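You operate a simulated robot arm through the tools that you are given. There is no shell and no other tool.

You are at the controls of a simulated robot arm. One attempt, no reset.

TASK
Put things in order on the top of the steel bench. At the end: the black pulley from the top of the steel bench stands on top of the silver roll; the grey stone from the top of the steel bench stands where the blue cup stood; the blue cup from the top of the steel bench stands where the clear jar stood; the clear jar from the top of the steel bench stands on top of the black rubber mount; whatever was shut is shut again. Leave all else as you found it, and nothing knocked over.

Only the result counts: the job must be done as asked and must still hold three seconds after the hand-in. Knocking over, shifting, dropping, spilling or breaking anything else fails it.

THE ROBOT
A 6-joint arm with a two-finger parallel gripper, fixed in place. Base frame: the origin is at the foot of the arm, x ahead of it, y to its left, z up; the work surface is at about z = 0. Units: mm, degrees, N and s.
With the tool pointing down near the work surface it reaches from about 180 to 460 mm from the base axis. Its first joint turns from -70.0 to 70.0 degrees. Payload 1.9 kg.
Tool frame: the origin (TCP) lies between the finger pads and is the grasp point; the fingertips stand 23 mm ahead of it; z points along the fingers, y is the line along which they close. The gripper opens to 94 mm. The fingers are 38 mm wide and 10 mm thick; the gripper's body (54 by 96 mm) begins 39 mm behind the TCP.
Orientation is that of the tool frame in the base frame, as [roll, pitch, yaw] about the fixed x, y, z axes, in that order (R = Rz(yaw) Ry(pitch) Rx(roll)). With the fingers straight down and closing along the base's y, the tool's x points along the base's -x, its y along +y and its z along -z.

THE INTERFACE
- The arm moves only by the tool move_arm. Its argument "rows" is a list of rows, each an object of numbers (a shift or turn left out is 0, a gripper value left out holds the last): "x", "y", "z": the shift along the tool's x, y, z in units of 150 mm (1.0 is 150 mm); "wx", "wy", "wz": the turn, a rotation vector about the tool's x, y, z in units of 90 degrees (1.0 is 90 degrees); "fingers": the closure in counts, from 0 (fully open) to 255 (shut). In form: [{"x": .., "y": .., "z": .., "wx": .., "wy": .., "wz": .., "fingers": ..}, ...]. A call has 1 to 20 rows; each row is the pose to reach, as a shift and turn from the pose commanded when the call began, along the tool's axes at that moment. A call with a number of a shift or a turn outside -1 to 1 is refused whole. Each row takes 0.2 s and may step no farther than 50 mm and 8.6 degrees from the row before; otherwise, or with a gripper value out of range, the whole call is refused. A pose out of reach is approached as far as the arm can. The call stops where the force on the tool passes 40 N (or 10 N more than at its start, if that is more) or the arm is blocked; 0.2 s more then pass. The fingers move at their own pace (about 108 mm/s each) and stop on an object; they squeeze with about 21 N. The grip force told is the motor's: it shows also when the fingers shut on nothing. Time passes only in rows, and 0.2 s behind the last, so rows that repeat a pose let the fingers close. The reply holds the time, the measured pose of the TCP, the force on the tool along the base axes, the opening and the grip force, in the units named above and with some noise, with the torque about the TCP (base axes, N m) and any sound that the robot's microphone picked up, and new pictures: "pictures" is both (left out), scene, wrist or none.
- Cameras (640 x 400 px; columns grow to the right, rows downward): "scene" is fixed at [61.9, 312.7, 441.4]; the picture's right is [-0.73, -0.68, 0.00], its down [-0.27, 0.29, -0.92] and it looks along [0.63, -0.67, -0.40] (base axes); focal length 263 px, centre (320, 200). "wrist" rides on the gripper at [86, 16, -74] in the tool frame; the picture's right is [-0.18, 0.98, 0.00], its down [-0.58, -0.11, -0.81] and it looks along [-0.79, -0.15, 0.59] (tool axes); focal length 243 px, centre (320, 200). There is no depth. A picture from a camera that has moved, and an enlarged one, comes with that camera's place and axes in the base frame and with its lens.
- zoom(camera, box): a new picture of the part [left, top, right, bottom] of that camera's present view, enlarged. The clock stands still meanwhile.
- finish_job(): hands the job in; it is judged then, once.

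Nothing tells you positions but the pictures and the camera data. Unless the task says otherwise, let go and move clear before handing in.

The tools are called after ">>>" by a JSON object that holds its "method" and its "body". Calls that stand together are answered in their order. move_arm: Moves the arm, as the interface text tells. Its arguments: {"type":"object","properties":{"rows":{"type":"array"},"pictures":{"type":"string","enum":["both","scene","wrist","none"]}},"required":["rows"]} The other tools are called the same way: zoom (camera, box) takes an enlarged picture of a part of a camera's view; finish_job () hands the job in.

At the start:

```text
t: 0.0
tool_pos: [277.4, -61.7, 333.3]
tcp_rot: [180.0, 0.0, -179.9]
ft_force: [0.0, -0.7, -0.3]
torque: [0.02, 0.01, -0.01]
width: 94.1
grasp_force: 0.0
```

scene: 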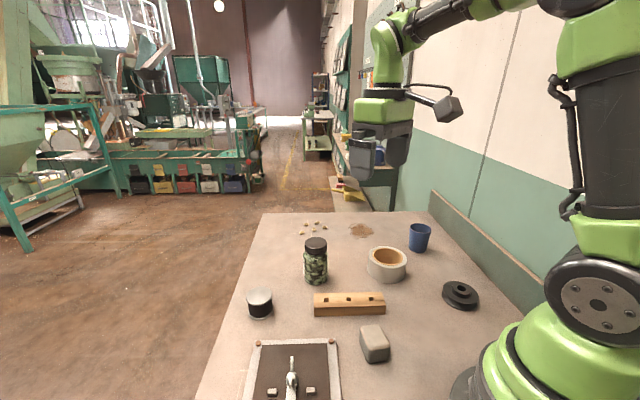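
wrist: 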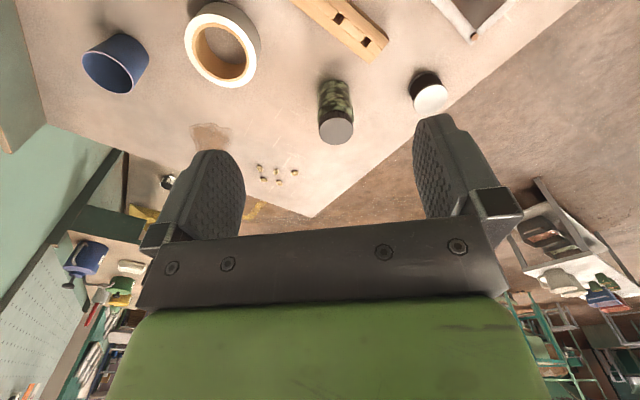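

I see a bench with a blue cup, a tape roll, a jar with a black lid, a small black and white puck (probably the rubber mount), a wooden block, a black pulley, a grey stone and a toggle-clamp plate. I'll zoom in to work out where each one is before I move.

>>> {"method": "zoom", "body": {"camera": "scene", "box": [200, 210, 360, 310]}}

>>> {"method": "zoom", "body": {"camera": "scene", "box": [340, 210, 500, 310]}}

>>> {"method": "zoom", "body": {"camera": "scene", "box": [220, 280, 412, 400]}}

>>> {"method": "zoom", "body": {"camera": "wrist", "box": [60, 0, 300, 150]}}

>>> {"method": "zoom", "body": {"camera": "wrist", "box": [280, 0, 520, 150]}}

```text
4.00 times, centred on (280, 260) of scene
camera zoom: at [61.9, 312.7, 441.4], right [-0.73, -0.68, 0.0], down [-0.27, 0.29, -0.92], along [0.63, -0.67, -0.4], focal length 1052 px, centre (480, -40)
```

zoom: 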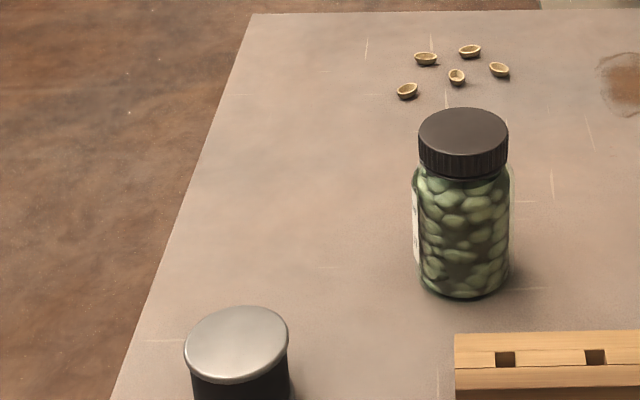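

```text
4.00 times, centred on (420, 260) of scene
camera zoom: at [61.9, 312.7, 441.4], right [-0.73, -0.68, 0.0], down [-0.27, 0.29, -0.92], along [0.63, -0.67, -0.4], focal length 1052 px, centre (-80, -40)
```

zoom: 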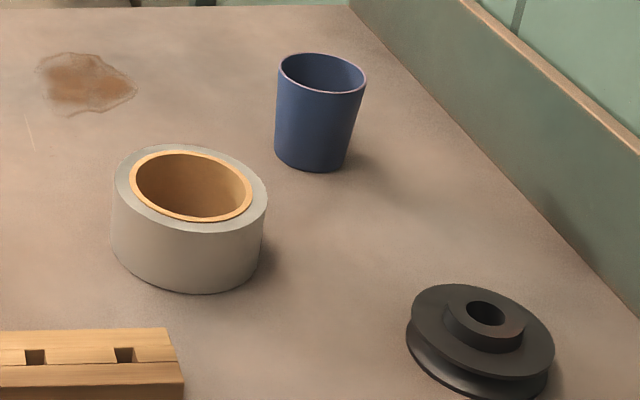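

```text
3.33 times, centred on (316, 340) of scene
camera zoom: at [61.9, 312.7, 441.4], right [-0.73, -0.68, 0.0], down [-0.27, 0.29, -0.92], along [0.63, -0.67, -0.4], focal length 876 px, centre (333, -267)
```

zoom: 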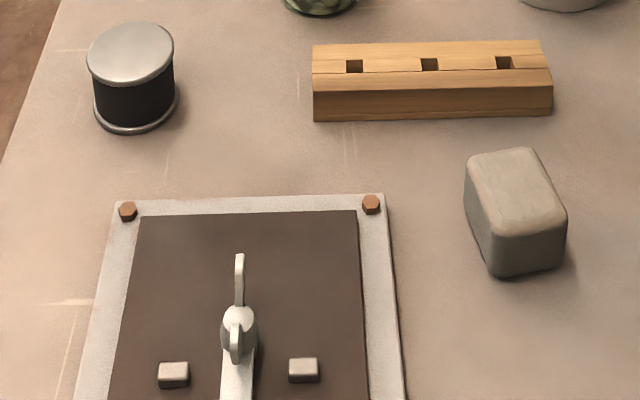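

```text
2.67 times, centred on (180, 75) of wrist
camera zoom: at [190.9, -45.4, 407.7], right [0.18, 0.98, 0.0], down [0.58, -0.11, 0.81], along [0.79, -0.15, -0.59], focal length 647 px, centre (693, 533)
```

zoom: 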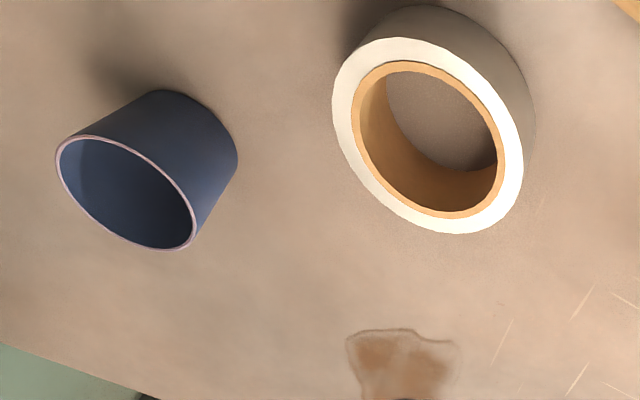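

```text
2.67 times, centred on (400, 75) of wrist
camera zoom: at [190.9, -45.4, 407.7], right [0.18, 0.98, 0.0], down [0.58, -0.11, 0.81], along [0.79, -0.15, -0.59], focal length 647 px, centre (107, 533)
```

zoom: 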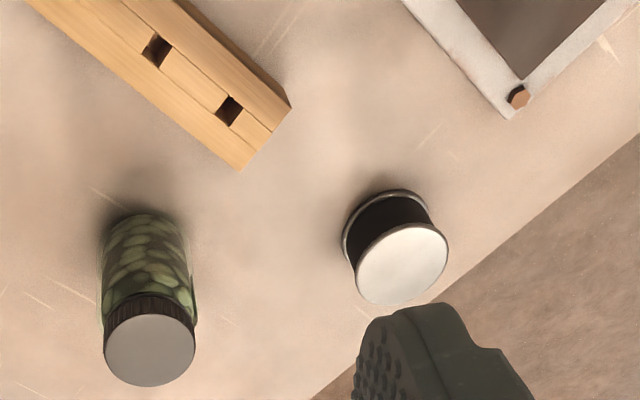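

The jar is at about (427, -63), the mount at (440, 92), the cup at (300, -361), the roll at (310, -205), the pulley at (142, -225) and the stone at (217, 5). The jar goes first, so I'll move above it and refine these estimates with the wrist camera.

>>> {"method": "move_arm", "body": {"rows": [{"x": -0.16, "y": 0, "z": 0.12, "wz": 0.015, "fingers": 0}, {"x": -0.33, "y": 0, "z": 0.26, "wz": 0.03}, {"x": -0.5, "y": -0.004, "z": 0.4, "wz": 0.05}, {"x": -0.67, "y": -0.006, "z": 0.55, "wz": 0.065}, {"x": -0.84, "y": -0.008, "z": 0.7, "wz": 0.08}, {"x": -0.997, "y": -0.009, "z": 0.85, "wz": 0.093}, {"x": -0.997, "y": -0.009, "z": 0.85, "wz": 0.093}]}}

```text
t: 1.6
tool_pos: [428.7, -64.3, 204.9]
tcp_rot: [179.9, -0.1, 171.6]
ft_force: [-0.6, 0.2, -1.0]
torque: [-0.01, 0.0, -0.01]
width: 94.0
grasp_force: 0.2
camera wrist: at [345.2, -36.2, 280.2], right [0.33, 0.95, 0.0], down [0.56, -0.19, 0.81], along [0.76, -0.26, -0.59], focal length 243 px, centre (320, 200)
```

scene: 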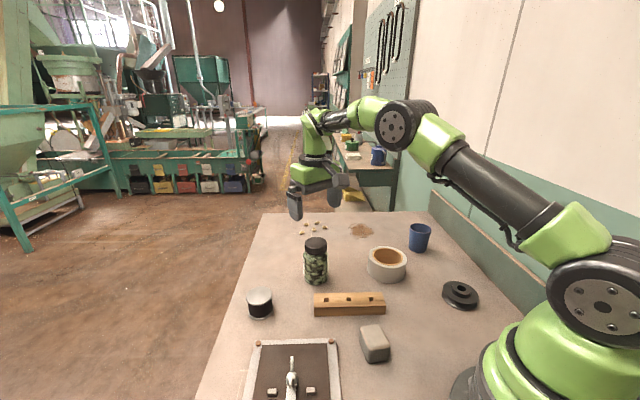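
wrist: 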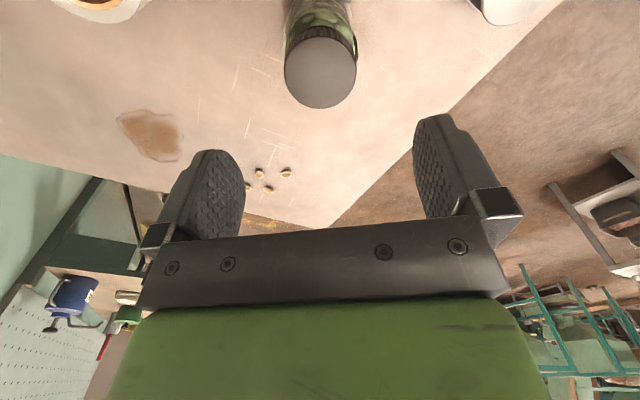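

The lid appears almost exactly under the TCP, at about (428, -64.5) with its top near z 102. I'll go straight down to z 70 and close on the jar's body below the lid.

>>> {"method": "move_arm", "body": {"rows": [{"z": 0.2, "fingers": 0}, {"z": 0.4}, {"z": 0.6}, {"z": 0.75}, {"z": 0.85}, {"z": 0.9}, {"z": 0.9}]}}

```text
t: 3.2
tool_pos: [427.1, -62.1, 68.3]
tcp_rot: [180.0, 0.1, 171.5]
ft_force: [-0.8, 0.5, -0.1]
torque: [-0.01, 0.01, 0.02]
width: 94.1
grasp_force: 0.0
camera wrist: at [344.2, -33.9, 144.7], right [0.33, 0.95, 0.0], down [0.56, -0.19, 0.81], along [0.76, -0.26, -0.59], focal length 243 px, centre (320, 200)
```

scene: 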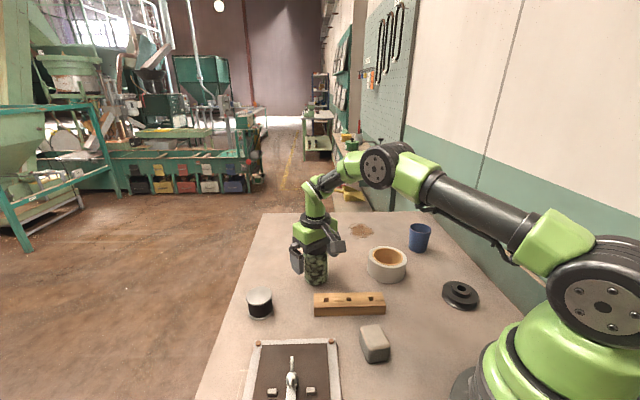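
wrist: 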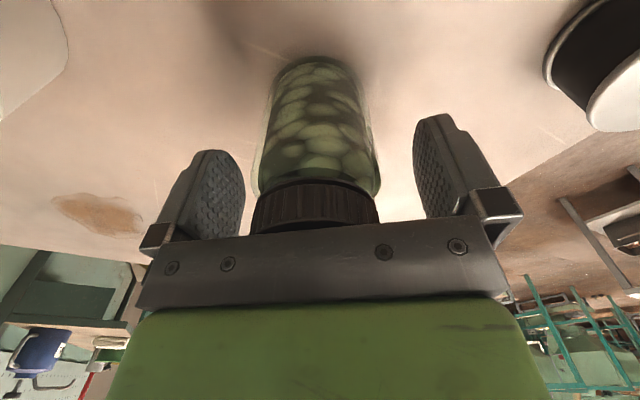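

The jar sits between the fingers with room on both sides and the body hasn't touched the lid. I'll close the grip here.

>>> {"method": "move_arm", "body": {"rows": [{"fingers": 255}, {"fingers": 255}, {"fingers": 255}, {"fingers": 255}], "pictures": "wrist"}}

```text
t: 4.2
tool_pos: [427.9, -62.8, 70.1]
tcp_rot: [180.0, 0.0, 171.6]
ft_force: [-0.4, -0.2, 0.4]
torque: [0.0, -0.05, -0.02]
width: 61.3
grasp_force: 20.6
camera wrist: at [344.1, -33.9, 144.8], right [0.33, 0.95, 0.0], down [0.56, -0.19, 0.81], along [0.76, -0.26, -0.59], focal length 243 px, centre (320, 200)
```

wrist: 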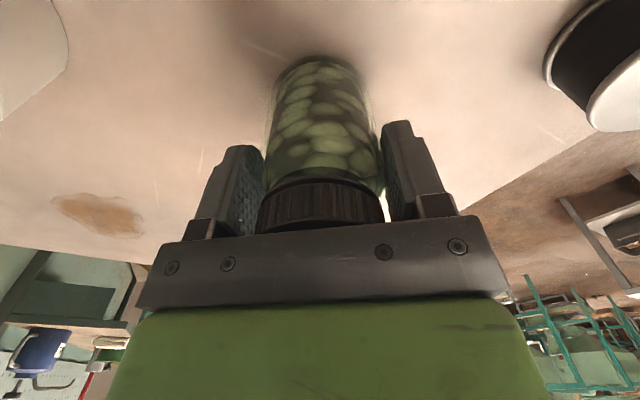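

The grip is firm at 61.3 mm. I'll lift the jar straight up 80 mm and check the view toward the mount.

>>> {"method": "move_arm", "body": {"rows": [{"z": -0.06, "fingers": 255}, {"z": -0.15}, {"z": -0.3}, {"z": -0.45}, {"z": -0.6}, {"z": -0.6}]}}

```text
t: 5.6
tool_pos: [427.4, -64.4, 162.0]
tcp_rot: [179.9, 0.0, 171.6]
ft_force: [-0.8, -0.3, -3.2]
torque: [0.02, -0.01, -0.02]
width: 51.7
grasp_force: 21.1
camera wrist: at [343.0, -35.0, 236.1], right [0.33, 0.95, 0.0], down [0.56, -0.19, 0.81], along [0.76, -0.26, -0.59], focal length 243 px, centre (320, 200)
```

scene: 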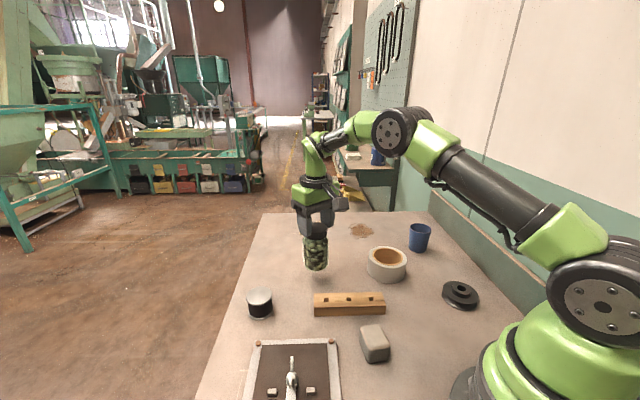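
wrist: 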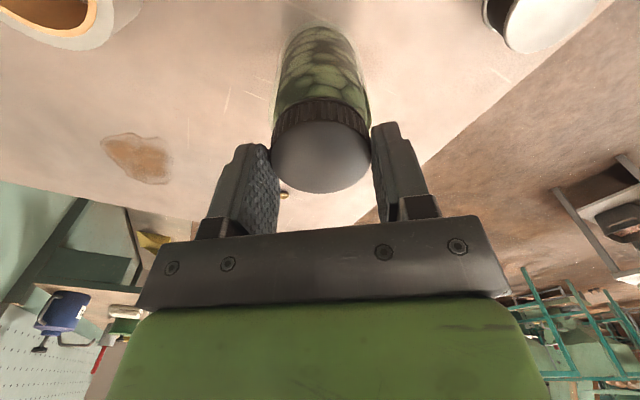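

The opening has dropped from 61.3 to 51.7 mm, which is the lid's diameter, so the jar has slipped down in the grip. I'll zoom in, which costs no time, before I decide what to do.

>>> {"method": "zoom", "body": {"camera": "wrist", "box": [200, 0, 480, 240]}}

>>> {"method": "zoom", "body": {"camera": "scene", "box": [270, 170, 366, 290]}}

```text
1.67 times, centred on (340, 120) of wrist
camera zoom: at [343.0, -35.0, 236.1], right [0.33, 0.95, 0.0], down [0.56, -0.19, 0.81], along [0.76, -0.26, -0.59], focal length 404 px, centre (287, 333)
```

zoom: 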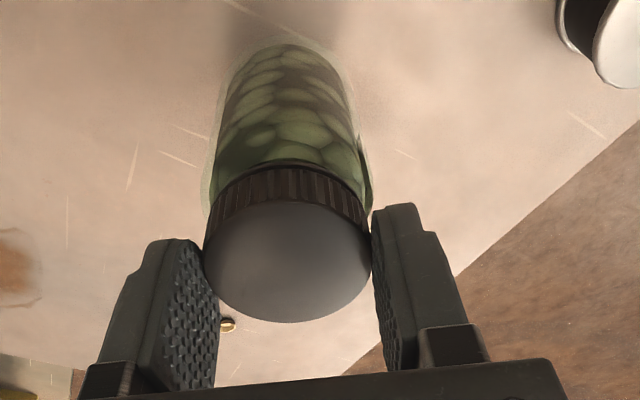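

```text
3.33 times, centred on (318, 230) of scene
camera zoom: at [61.9, 312.7, 441.4], right [-0.73, -0.68, 0.0], down [-0.27, 0.29, -0.92], along [0.63, -0.67, -0.4], focal length 876 px, centre (327, 100)
```

zoom: 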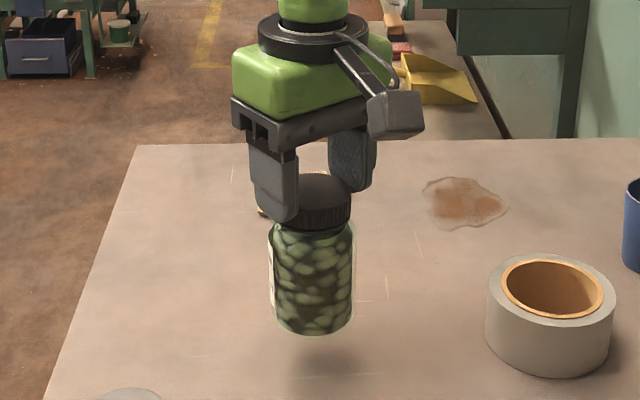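

The jar hangs by the top 8 mm or so of its lid, with its bottom about 43 mm up, which is too risky to carry. I'll lower it gently back onto its spot and grip the lid again, fully this time.

>>> {"method": "move_arm", "body": {"rows": [{"z": 0.08, "fingers": 255}, {"z": 0.18}, {"z": 0.245}, {"z": 0.275}, {"z": 0.295}, {"z": 0.3}]}}

```text
t: 7.0
tool_pos: [427.4, -63.2, 114.4]
tcp_rot: [-179.9, 0.2, 171.6]
ft_force: [1.3, -4.3, 18.1]
torque: [-0.3, -0.12, 0.03]
width: 51.8
grasp_force: 20.9
camera wrist: at [343.4, -34.5, 190.0], right [0.33, 0.95, 0.0], down [0.56, -0.19, 0.81], along [0.77, -0.26, -0.59], focal length 243 px, centre (320, 200)
```

scene: 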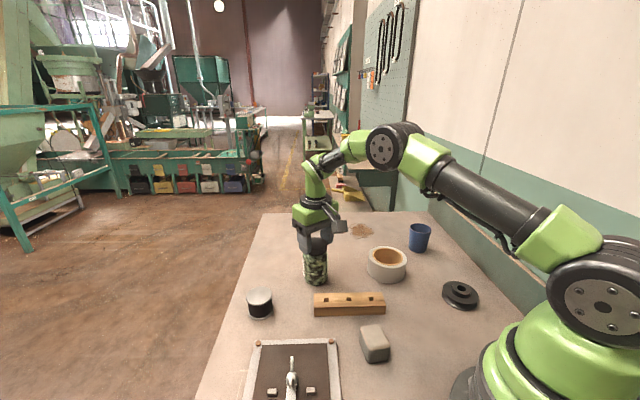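
wrist: 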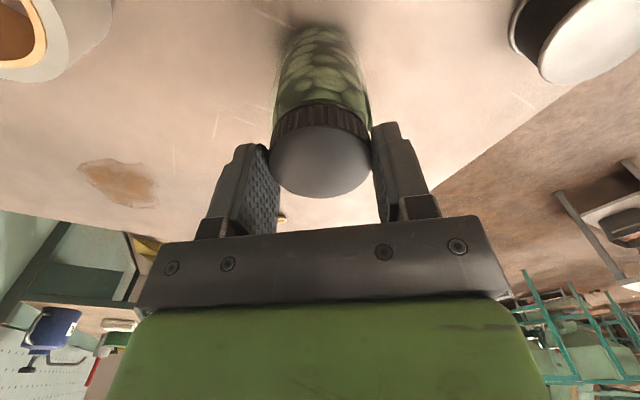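

The jar is back on the bench in its place, and the lid took 18 N without slipping, so gripping by the lid is the right choice. I'll open, go down 3 mm so the pads cover the whole lid, and close again.

>>> {"method": "move_arm", "body": {"rows": [{"z": 0, "fingers": 60}, {"z": 0, "fingers": 60}, {"z": 0.01, "fingers": 60}, {"z": 0.02, "fingers": 60}, {"z": 0.02, "fingers": 60}], "pictures": "both"}}

```text
t: 8.2
tool_pos: [428.0, -62.8, 112.1]
tcp_rot: [179.9, 0.0, 171.6]
ft_force: [0.2, -0.9, 0.2]
torque: [0.01, 0.01, -0.01]
width: 71.6
grasp_force: 0.0
camera wrist: at [343.6, -34.7, 187.1], right [0.33, 0.95, 0.0], down [0.56, -0.19, 0.81], along [0.76, -0.26, -0.59], focal length 243 px, centre (320, 200)
```

scene: 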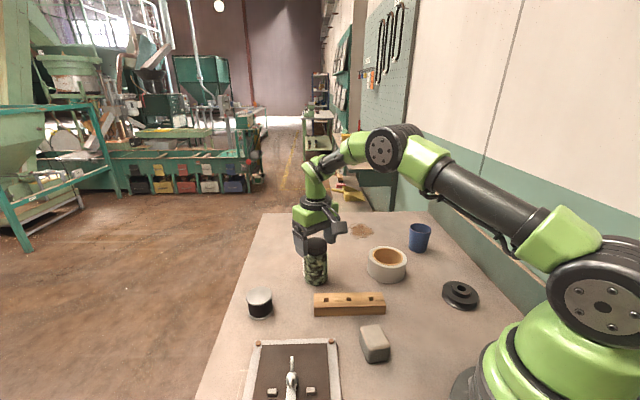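
wrist: 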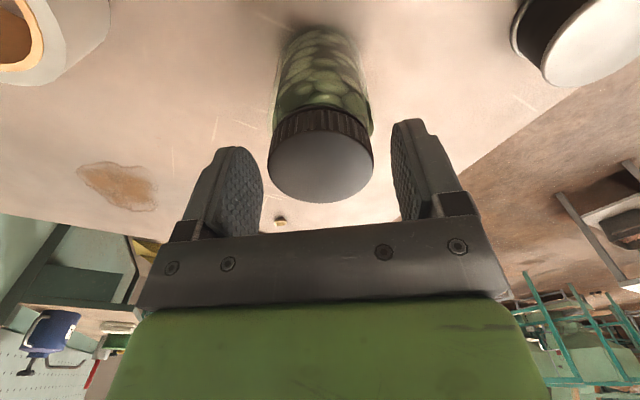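

The jar stands upright with its lid between the pads. I'll close on it and lift slowly, watching for slip.

>>> {"method": "move_arm", "body": {"rows": [{"fingers": 255}, {"fingers": 255}, {"fingers": 255}, {"z": -0.02}, {"z": -0.05}, {"z": -0.1}, {"z": -0.15}, {"z": -0.15}, {"z": -0.15}]}}

```text
t: 10.2
tool_pos: [428.3, -63.5, 135.3]
tcp_rot: [-180.0, 0.0, 171.7]
ft_force: [0.9, 0.5, -2.4]
torque: [0.01, 0.01, -0.01]
width: 51.7
grasp_force: 20.7
camera wrist: at [343.4, -34.0, 209.6], right [0.33, 0.95, 0.0], down [0.56, -0.19, 0.81], along [0.76, -0.26, -0.59], focal length 243 px, centre (320, 200)
```

scene: 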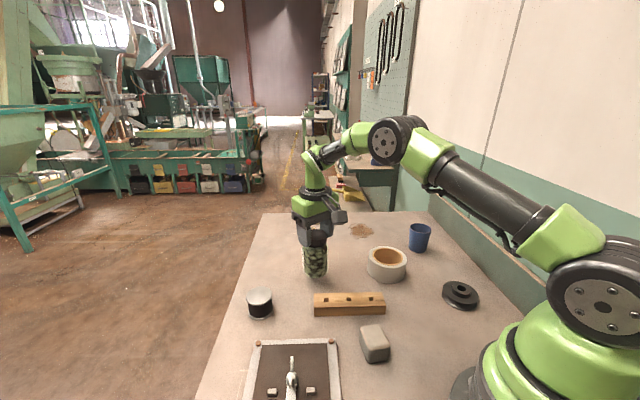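
wrist: 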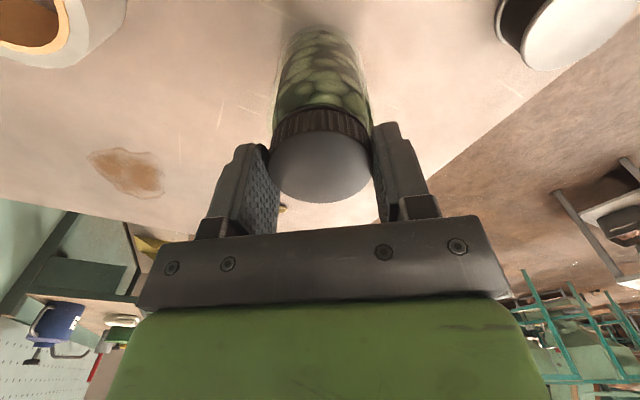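

The lid grip is holding, with no slip visible in the image. I'll raise the jar further and move part way toward the mount to get a clear look at it.

>>> {"method": "move_arm", "body": {"rows": [{"z": -0.1, "fingers": 255}, {"z": -0.22, "y": 0.03, "wz": -0.01}, {"z": -0.34, "y": 0.11, "wz": -0.03}, {"z": -0.44, "y": 0.22, "x": -0.01, "wz": -0.05}, {"z": -0.5, "y": 0.34, "x": -0.02, "wz": -0.075}, {"z": -0.53, "y": 0.46, "x": -0.025, "wz": -0.1}, {"z": -0.533, "y": 0.54, "x": -0.03, "wz": -0.118}, {"z": -0.533, "y": 0.567, "x": -0.031, "wz": -0.122}, {"z": -0.533, "y": 0.567, "x": -0.031, "wz": -0.122}]}}

```text
t: 12.2
tool_pos: [444.2, 20.7, 216.2]
tcp_rot: [179.9, 0.0, -177.4]
ft_force: [-0.2, 0.4, -2.1]
torque: [0.01, 0.01, 0.0]
width: 51.6
grasp_force: 21.1
camera wrist: at [357.1, 33.4, 290.5], right [0.14, 0.99, 0.0], down [0.59, -0.08, 0.81], along [0.8, -0.11, -0.59], focal length 243 px, centre (320, 200)
```

scene: 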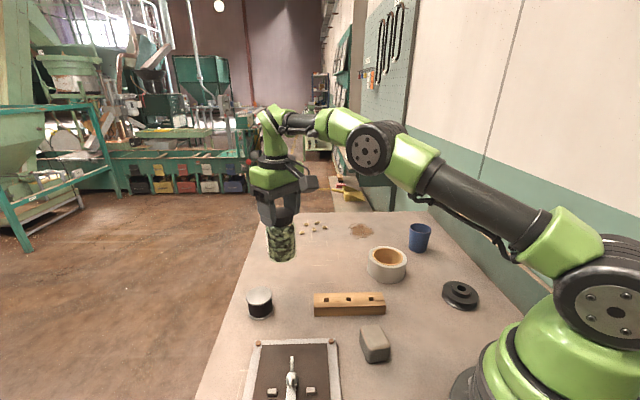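
wrist: 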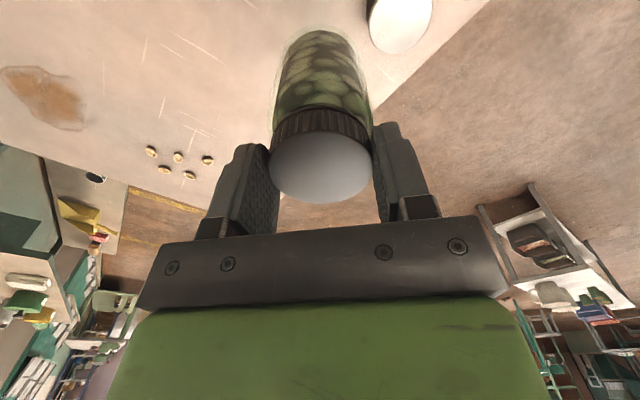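

>>> {"method": "zoom", "body": {"camera": "wrist", "box": [260, 0, 500, 150]}}

>>> {"method": "zoom", "body": {"camera": "scene", "box": [220, 170, 348, 330]}}

```text
2.67 times, centred on (380, 75) of wrist
camera zoom: at [357.1, 33.4, 290.5], right [0.14, 0.99, 0.0], down [0.59, -0.08, 0.81], along [0.8, -0.11, -0.59], focal length 647 px, centre (160, 533)
```

zoom: 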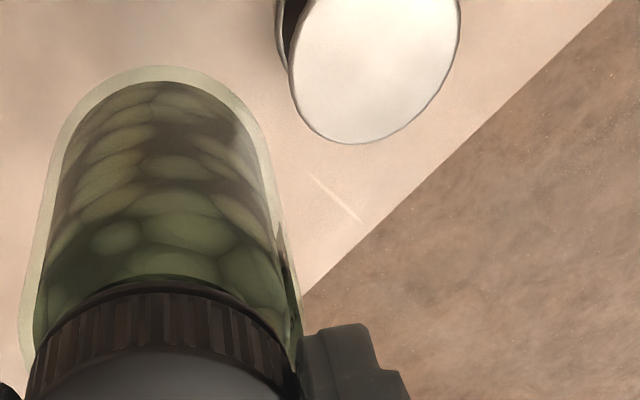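

```text
2.50 times, centred on (284, 250) of scene
camera zoom: at [61.9, 312.7, 441.4], right [-0.73, -0.68, 0.0], down [-0.27, 0.29, -0.92], along [0.63, -0.67, -0.4], focal length 657 px, centre (410, 75)
```

zoom: 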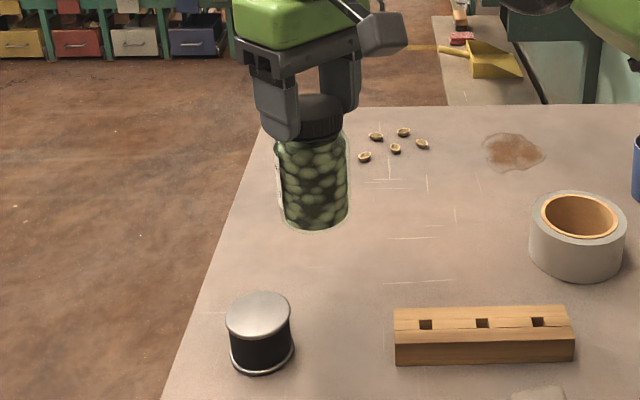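

The jar hangs straight below the TCP, and I now put the mount at about (442.5, 90.2) with its top near z 42. I'll move over it at height.

>>> {"method": "move_arm", "body": {"rows": [{"y": 0.08, "x": -0.001, "wz": -0.017, "fingers": 255}, {"y": 0.18, "x": -0.002, "z": 0.03, "wz": -0.04}, {"y": 0.28, "x": -0.004, "z": 0.08, "wz": -0.06}, {"y": 0.37, "x": -0.005, "z": 0.13, "wz": -0.08}, {"y": 0.44, "x": -0.006, "z": 0.17, "wz": -0.094}, {"y": 0.467, "x": -0.0065, "z": 0.2, "wz": -0.1}, {"y": 0.467, "x": -0.0065, "z": 0.2, "wz": -0.1}]}}

```text
t: 13.8
tool_pos: [441.8, 91.2, 184.1]
tcp_rot: [-180.0, -0.1, -168.4]
ft_force: [-0.5, 0.7, -2.1]
torque: [0.01, 0.02, 0.01]
width: 51.8
grasp_force: 20.8
camera wrist: at [353.8, 89.0, 258.7], right [-0.02, 1.0, 0.0], down [0.59, 0.01, 0.81], along [0.81, 0.01, -0.59], focal length 243 px, centre (320, 200)
```

scene: 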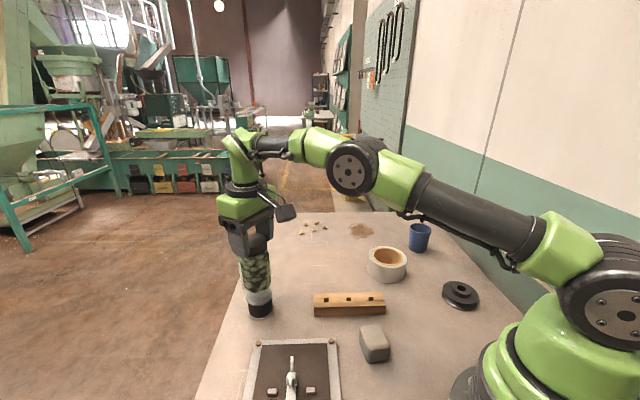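
wrist: 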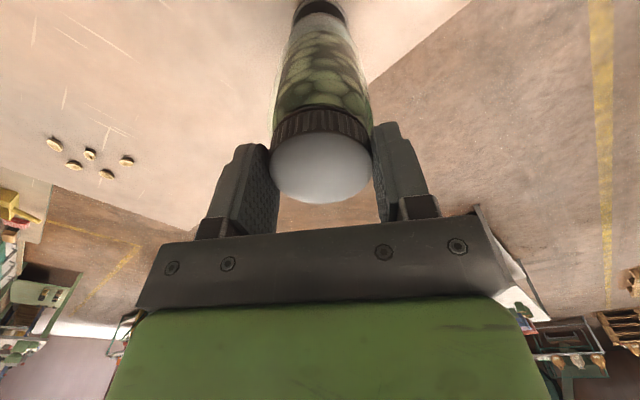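

>>> {"method": "zoom", "body": {"camera": "wrist", "box": [240, 0, 400, 100]}}

>>> {"method": "zoom", "body": {"camera": "scene", "box": [215, 225, 311, 325]}}

```text
4.00 times, centred on (320, 50) of wrist
camera zoom: at [353.8, 89.0, 258.7], right [-0.02, 1.0, 0.0], down [0.59, 0.01, 0.81], along [0.81, 0.01, -0.59], focal length 970 px, centre (320, 800)
```

zoom: 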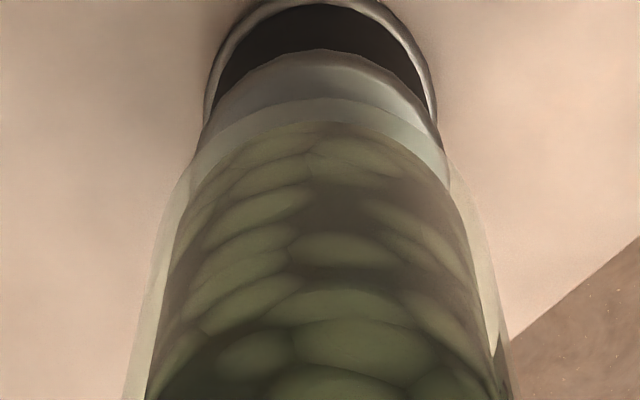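

```text
4.00 times, centred on (263, 275) of scene
camera zoom: at [61.9, 312.7, 441.4], right [-0.73, -0.68, 0.0], down [-0.27, 0.29, -0.92], along [0.63, -0.67, -0.4], focal length 1052 px, centre (548, -100)
```

zoom: 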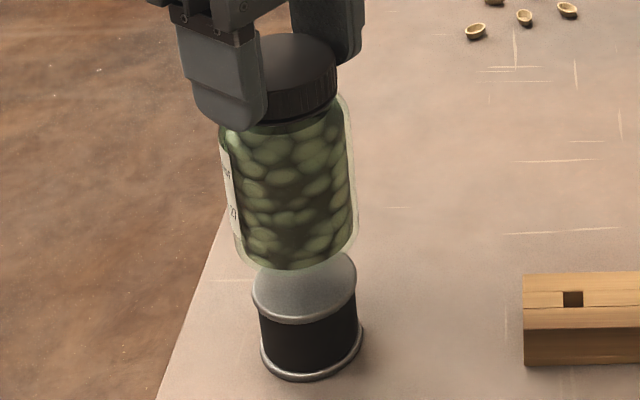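

The jar is centred over the mount to within about 1.5 mm in both views. I'll lower it to just above the expected contact height.

>>> {"method": "move_arm", "body": {"rows": [{"z": 0.06, "fingers": 255}, {"z": 0.12}, {"z": 0.16}, {"z": 0.18}, {"z": 0.187}, {"z": 0.187}]}}

```text
t: 15.2
tool_pos: [443.9, 90.5, 156.3]
tcp_rot: [-179.9, 0.1, -168.3]
ft_force: [0.4, -0.2, -2.0]
torque: [0.01, -0.01, 0.03]
width: 51.6
grasp_force: 21.3
camera wrist: at [354.2, 88.8, 231.7], right [-0.02, 1.0, 0.0], down [0.59, 0.01, 0.81], along [0.81, 0.01, -0.59], focal length 243 px, centre (320, 200)
```

scene: 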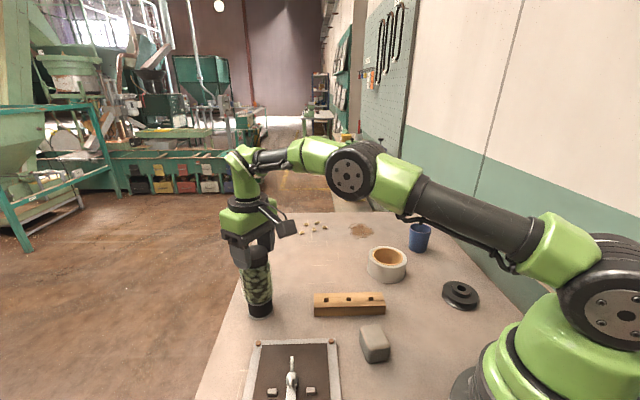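
wrist: 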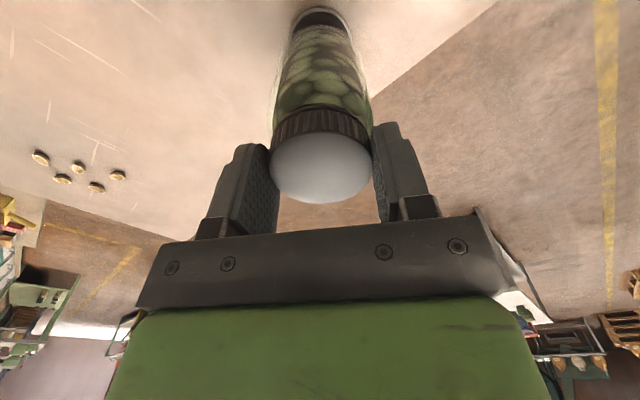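

>>> {"method": "zoom", "body": {"camera": "scene", "box": [215, 235, 311, 325]}}

>>> {"method": "zoom", "body": {"camera": "wrist", "box": [240, 0, 400, 100]}}

```text
4.44 times, centred on (263, 280) of scene
camera zoom: at [61.9, 312.7, 441.4], right [-0.73, -0.68, 0.0], down [-0.27, 0.29, -0.92], along [0.63, -0.67, -0.4], focal length 1168 px, centre (573, -156)
```

zoom: 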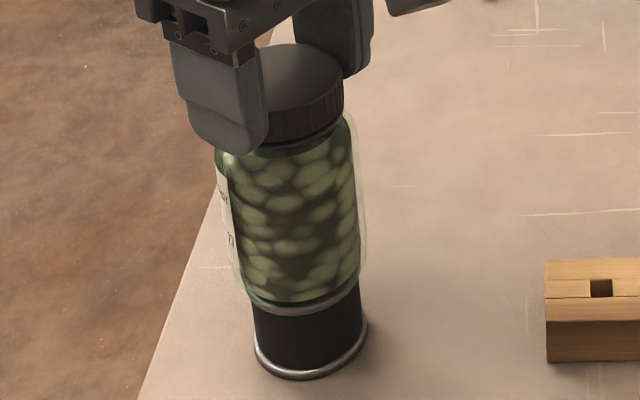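

```text
4.00 times, centred on (320, 50) of wrist
camera zoom: at [354.2, 88.8, 231.7], right [-0.02, 1.0, 0.0], down [0.59, 0.01, 0.81], along [0.81, 0.01, -0.59], focal length 970 px, centre (320, 800)
```

zoom: 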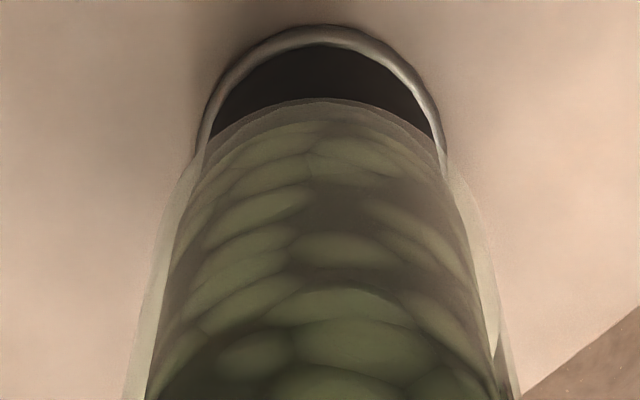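

The jar is well aligned and almost touching the top plate. I'll come down in 1 mm steps and watch the force.

>>> {"method": "move_arm", "body": {"rows": [{"z": 0.0067, "fingers": 255}, {"z": 0.0133}, {"z": 0.0133}], "pictures": "none"}}

```text
t: 16.0
tool_pos: [442.8, 89.8, 155.7]
tcp_rot: [-180.0, 0.3, -168.4]
ft_force: [-1.4, -0.3, 17.4]
torque: [-0.05, 0.07, 0.03]
width: 51.8
grasp_force: 20.9
```

Contact registers at 17 N. I'll ease up 1 mm to take off the preload, then open.

>>> {"method": "move_arm", "body": {"rows": [{"z": -0.006, "fingers": 255}, {"z": -0.006, "fingers": 255}, {"z": -0.006, "fingers": 60}, {"z": -0.006, "fingers": 60}, {"z": -0.006, "fingers": 60}]}}

```text
t: 17.2
tool_pos: [441.6, 90.6, 155.4]
tcp_rot: [-179.9, 0.0, -168.4]
ft_force: [0.4, 0.0, 0.4]
torque: [0.01, 0.01, 0.02]
width: 71.9
grasp_force: 0.0
camera wrist: at [353.9, 88.9, 230.6], right [-0.02, 1.0, 0.0], down [0.59, 0.01, 0.81], along [0.81, 0.01, -0.59], focal length 243 px, centre (320, 200)
```

scene: 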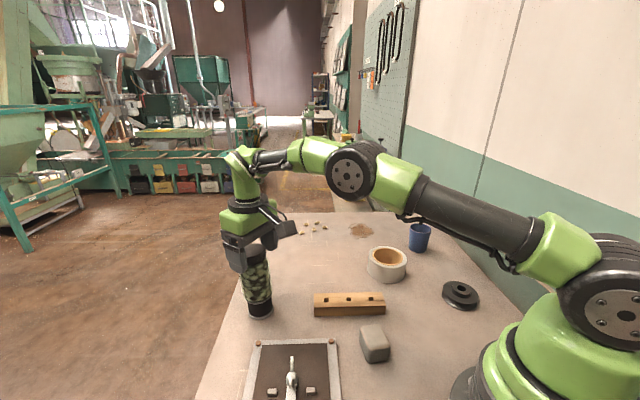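
wrist: 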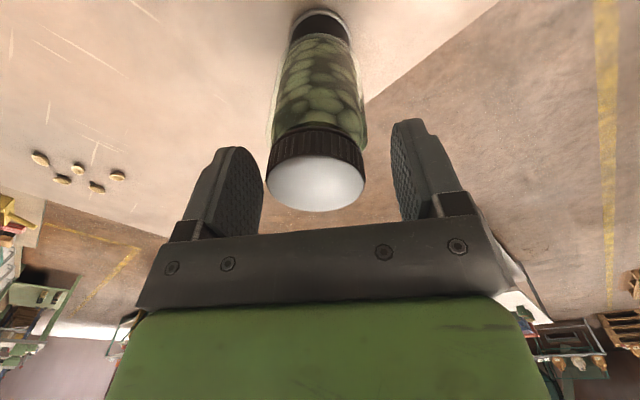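

>>> {"method": "zoom", "body": {"camera": "scene", "box": [215, 225, 311, 325]}}

>>> {"method": "zoom", "body": {"camera": "wrist", "box": [220, 0, 420, 240]}}

```text
4.00 times, centred on (263, 275) of scene
camera zoom: at [61.9, 312.7, 441.4], right [-0.73, -0.68, 0.0], down [-0.27, 0.29, -0.92], along [0.63, -0.67, -0.4], focal length 1052 px, centre (548, -100)
```

zoom: 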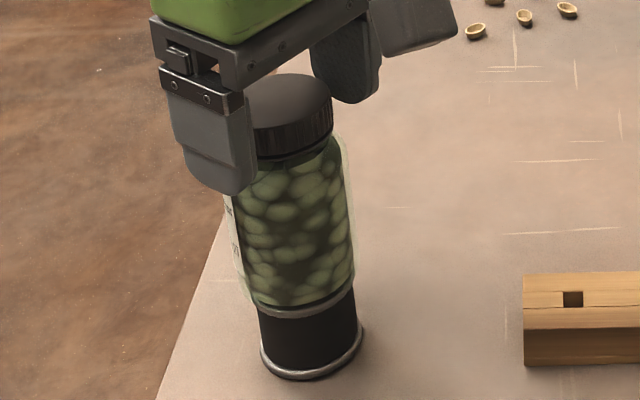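

```text
1.67 times, centred on (320, 120) of wrist
camera zoom: at [353.9, 88.9, 230.6], right [-0.02, 1.0, 0.0], down [0.59, 0.01, 0.81], along [0.81, 0.01, -0.59], focal length 404 px, centre (320, 333)
```

zoom: 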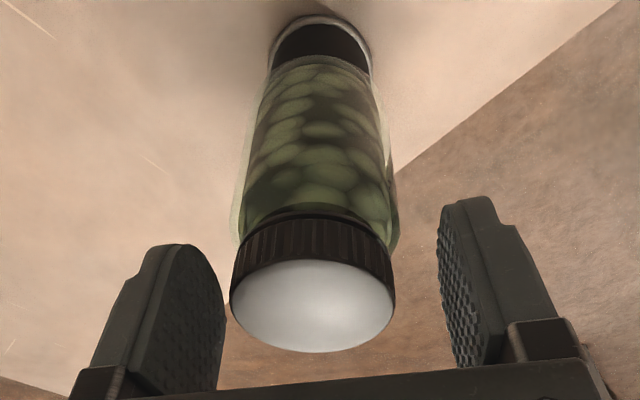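

The lid has moved about 10 mm outward since I let go, so the jar is leaning or sliding. The safe move is to close on the lid again right away before anything else happens.

>>> {"method": "move_arm", "body": {"rows": [{"fingers": 255}]}}

```text
t: 17.6
tool_pos: [442.4, 90.8, 155.8]
tcp_rot: [-180.0, 0.1, -168.4]
ft_force: [0.5, 0.3, -0.1]
torque: [0.06, 0.0, -0.03]
width: 51.6
grasp_force: 21.2
camera wrist: at [353.9, 89.0, 230.7], right [-0.02, 1.0, 0.0], down [0.59, 0.01, 0.81], along [0.81, 0.01, -0.59], focal length 243 px, centre (320, 200)
```

scene: 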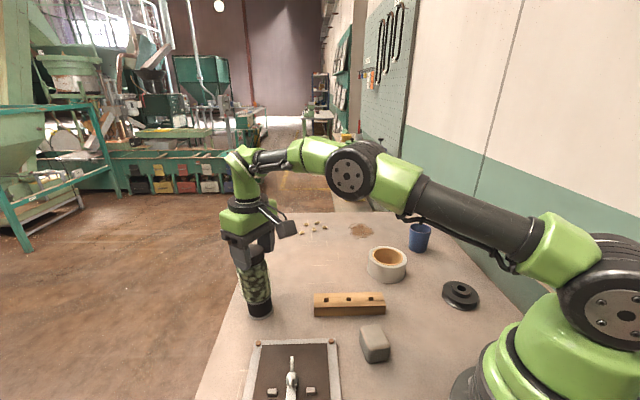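
wrist: 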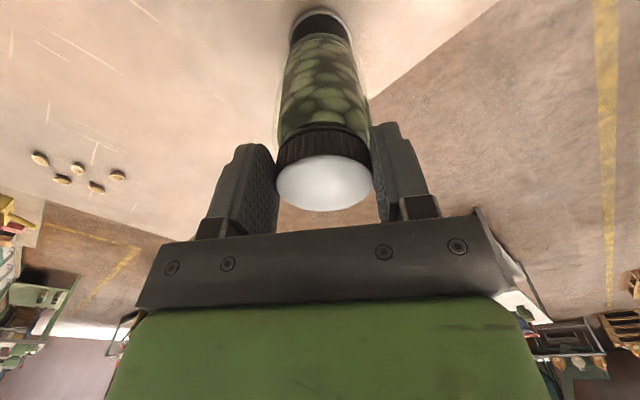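

>>> {"method": "zoom", "body": {"camera": "wrist", "box": [220, 0, 420, 240]}}

>>> {"method": "zoom", "body": {"camera": "scene", "box": [215, 225, 311, 325]}}

```text
1.67 times, centred on (320, 120) of wrist
camera zoom: at [353.9, 89.0, 230.7], right [-0.02, 1.0, 0.0], down [0.59, 0.01, 0.81], along [0.81, 0.01, -0.59], focal length 404 px, centre (320, 333)
```

zoom: 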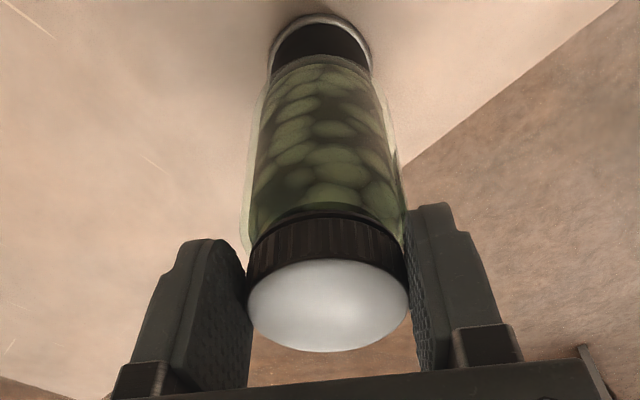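

```text
4.00 times, centred on (263, 275) of scene
camera zoom: at [61.9, 312.7, 441.4], right [-0.73, -0.68, 0.0], down [-0.27, 0.29, -0.92], along [0.63, -0.67, -0.4], focal length 1052 px, centre (548, -100)
```

zoom: 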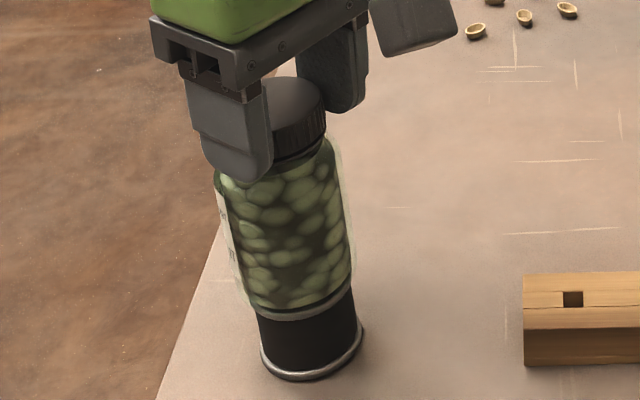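

The lid is held again. The jar seems to sit with a slight outward lean, so I'll look closely at where it meets the mount before I move.

>>> {"method": "zoom", "body": {"camera": "scene", "box": [240, 280, 280, 322]}}

>>> {"method": "zoom", "body": {"camera": "wrist", "box": [280, 0, 360, 50]}}

```text
9.52 times, centred on (260, 301) of scene
camera zoom: at [61.9, 312.7, 441.4], right [-0.73, -0.68, 0.0], down [-0.27, 0.29, -0.92], along [0.63, -0.67, -0.4], focal length 2504 px, centre (891, -762)
```

zoom: 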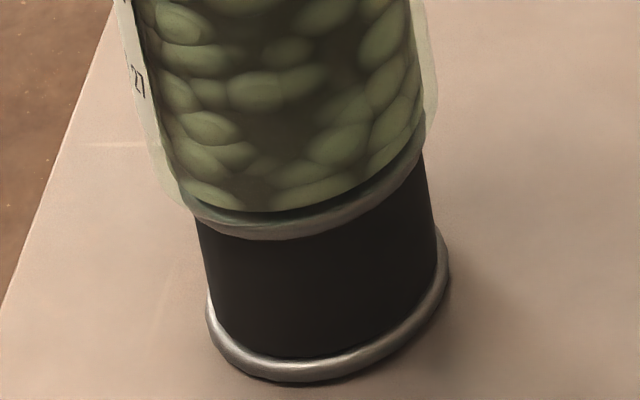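

```text
8.00 times, centred on (320, 25) of wrist
camera zoom: at [353.9, 89.0, 230.7], right [-0.02, 1.0, 0.0], down [0.59, 0.01, 0.81], along [0.81, 0.01, -0.59], focal length 1941 px, centre (320, 1600)
```

zoom: 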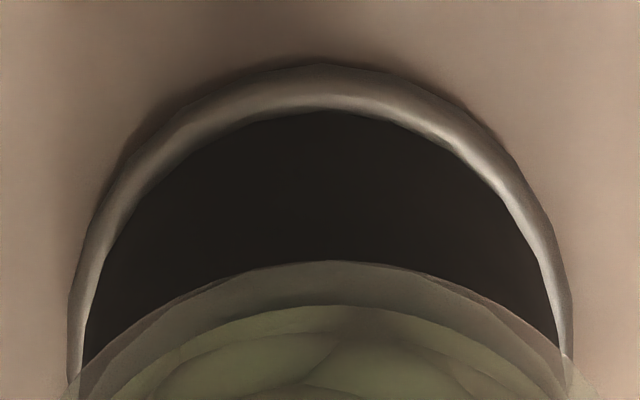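

The jar is leaning about 5° outward. I'll lift it a little by the lid to see how it hangs and whether the mount's top is clear.

>>> {"method": "move_arm", "body": {"rows": [{"z": -0.03, "fingers": 255}, {"z": -0.08}, {"z": -0.16}, {"z": -0.25}, {"z": -0.25}]}}

```text
t: 18.8
tool_pos: [442.8, 89.6, 192.4]
tcp_rot: [-180.0, 0.0, -168.4]
ft_force: [0.7, 0.3, -3.2]
torque: [0.01, 0.02, 0.0]
width: 51.7
grasp_force: 20.7
camera wrist: at [354.2, 87.9, 267.0], right [-0.02, 1.0, 0.0], down [0.59, 0.01, 0.81], along [0.81, 0.01, -0.59], focal length 243 px, centre (320, 200)
```

scene: 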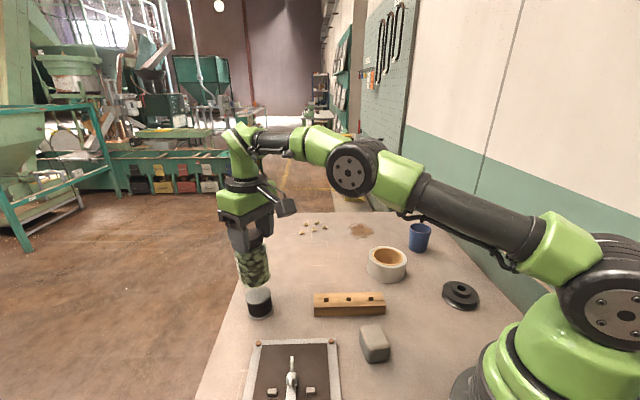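
wrist: 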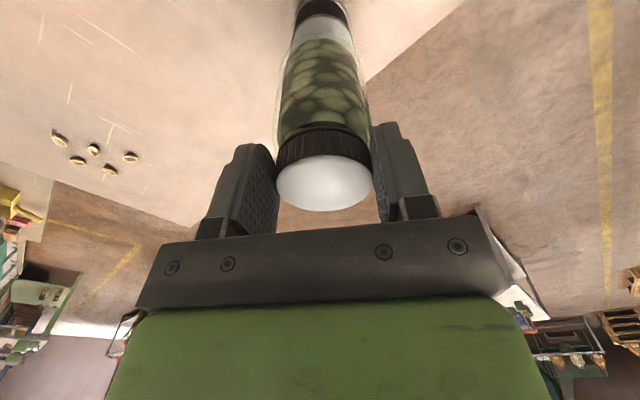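

>>> {"method": "zoom", "body": {"camera": "scene", "box": [215, 205, 311, 325]}}

>>> {"method": "zoom", "body": {"camera": "wrist", "box": [220, 0, 420, 240]}}

>>> {"method": "zoom", "body": {"camera": "scene", "box": [240, 280, 280, 322]}}

```text
3.33 times, centred on (263, 265) of scene
camera zoom: at [61.9, 312.7, 441.4], right [-0.73, -0.68, 0.0], down [-0.27, 0.29, -0.92], along [0.63, -0.67, -0.4], focal length 876 px, centre (510, -17)
```

zoom: 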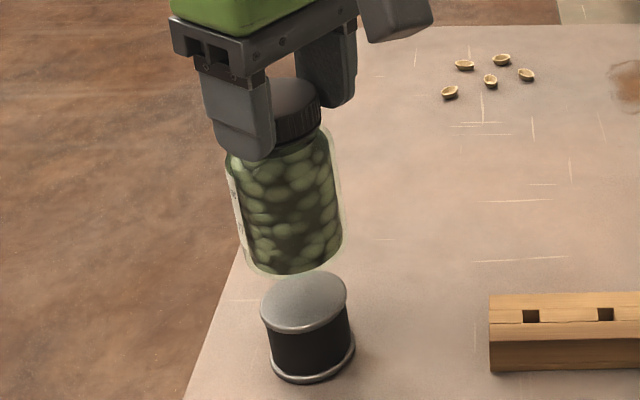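

```text
1.67 times, centred on (320, 120) of wrist
camera zoom: at [354.2, 87.9, 267.0], right [-0.02, 1.0, 0.0], down [0.59, 0.01, 0.81], along [0.81, 0.01, -0.59], focal length 404 px, centre (320, 333)
```

zoom: 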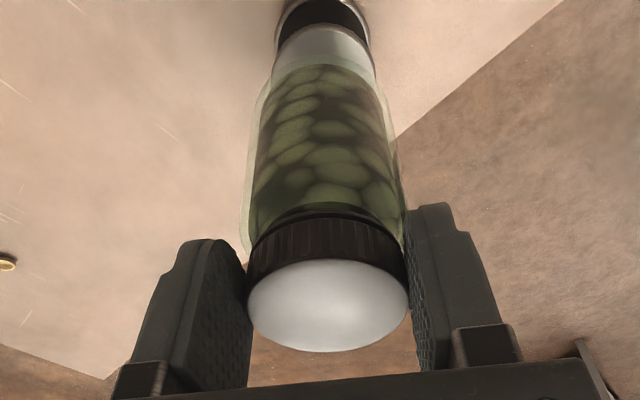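

```text
9.52 times, centred on (260, 301) of scene
camera zoom: at [61.9, 312.7, 441.4], right [-0.73, -0.68, 0.0], down [-0.27, 0.29, -0.92], along [0.63, -0.67, -0.4], focal length 2504 px, centre (891, -762)
```

zoom: 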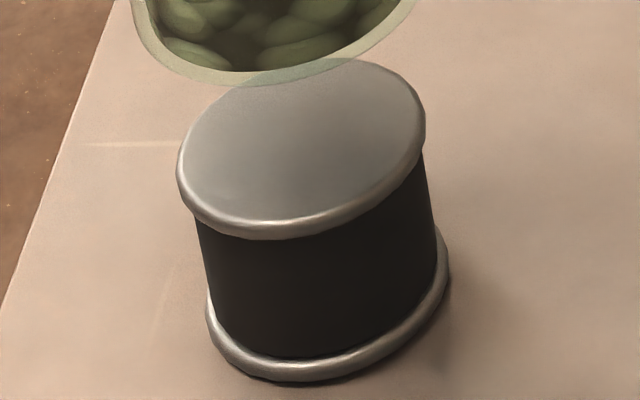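

The mount's top is clear, and the jar hangs leaning about 3° outward around the closing axis, with the lid about 12 mm off the pad centre. I'll tilt the tool to bring the jar upright and shift it so it is centred over the mount again.

>>> {"method": "move_arm", "body": {"rows": [{"x": 0.025, "y": 0.001, "wy": -0.012, "fingers": 255}, {"x": 0.05, "y": 0.003, "wy": -0.024}, {"x": 0.0727, "y": 0.004, "wy": -0.036}, {"x": 0.0727, "y": 0.004, "wy": -0.036}]}}

```text
t: 19.8
tool_pos: [431.8, 89.6, 194.0]
tcp_rot: [-180.0, 3.3, -168.4]
ft_force: [-0.7, -0.8, -1.3]
torque: [-0.02, 0.03, -0.01]
width: 51.7
grasp_force: 20.7
camera wrist: at [338.9, 86.1, 263.1], right [-0.02, 1.0, 0.01], down [0.55, 0.0, 0.84], along [0.84, 0.02, -0.54], focal length 243 px, centre (320, 200)
```

scene: 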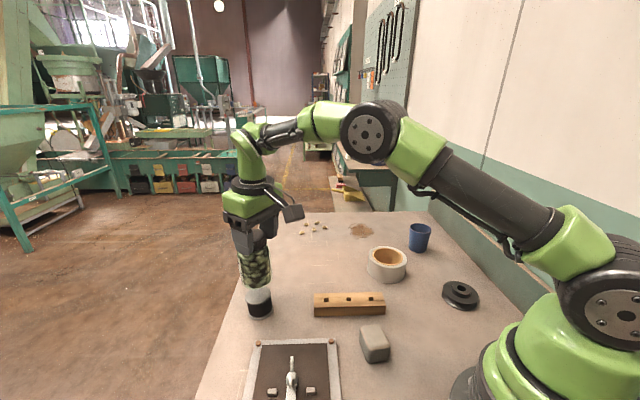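
wrist: 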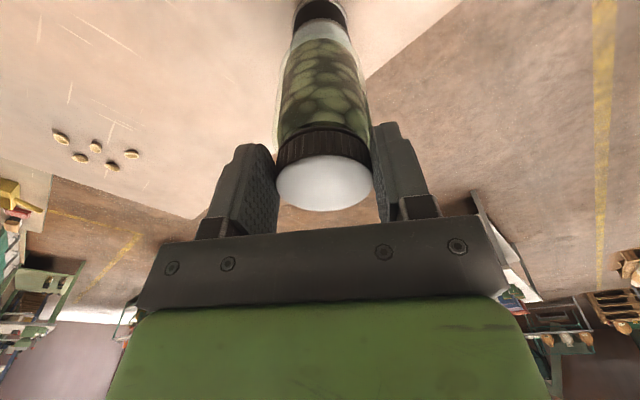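

>>> {"method": "zoom", "body": {"camera": "scene", "box": [215, 205, 311, 325]}}

>>> {"method": "zoom", "body": {"camera": "wrist", "box": [220, 0, 420, 240]}}

```text
3.33 times, centred on (263, 265) of scene
camera zoom: at [61.9, 312.7, 441.4], right [-0.73, -0.68, 0.0], down [-0.27, 0.29, -0.92], along [0.63, -0.67, -0.4], focal length 876 px, centre (510, -17)
```

zoom: 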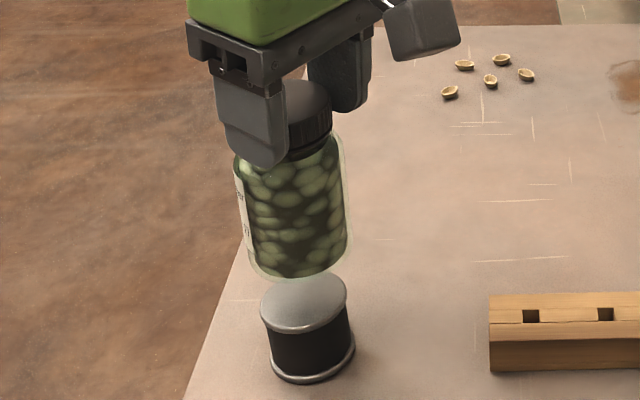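

```text
1.67 times, centred on (320, 120) of wrist
camera zoom: at [338.9, 86.1, 263.1], right [-0.02, 1.0, 0.01], down [0.55, 0.0, 0.84], along [0.84, 0.02, -0.54], focal length 404 px, centre (320, 333)
```

zoom: 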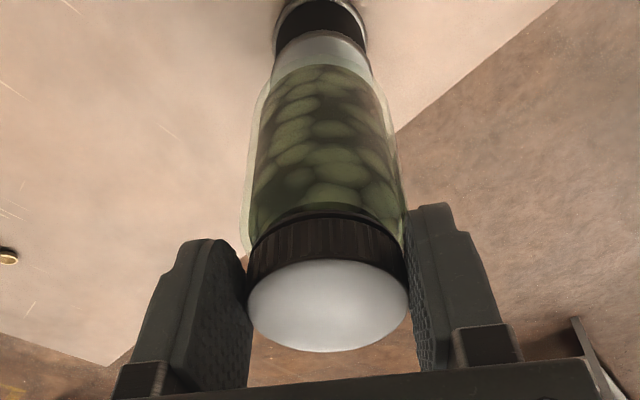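

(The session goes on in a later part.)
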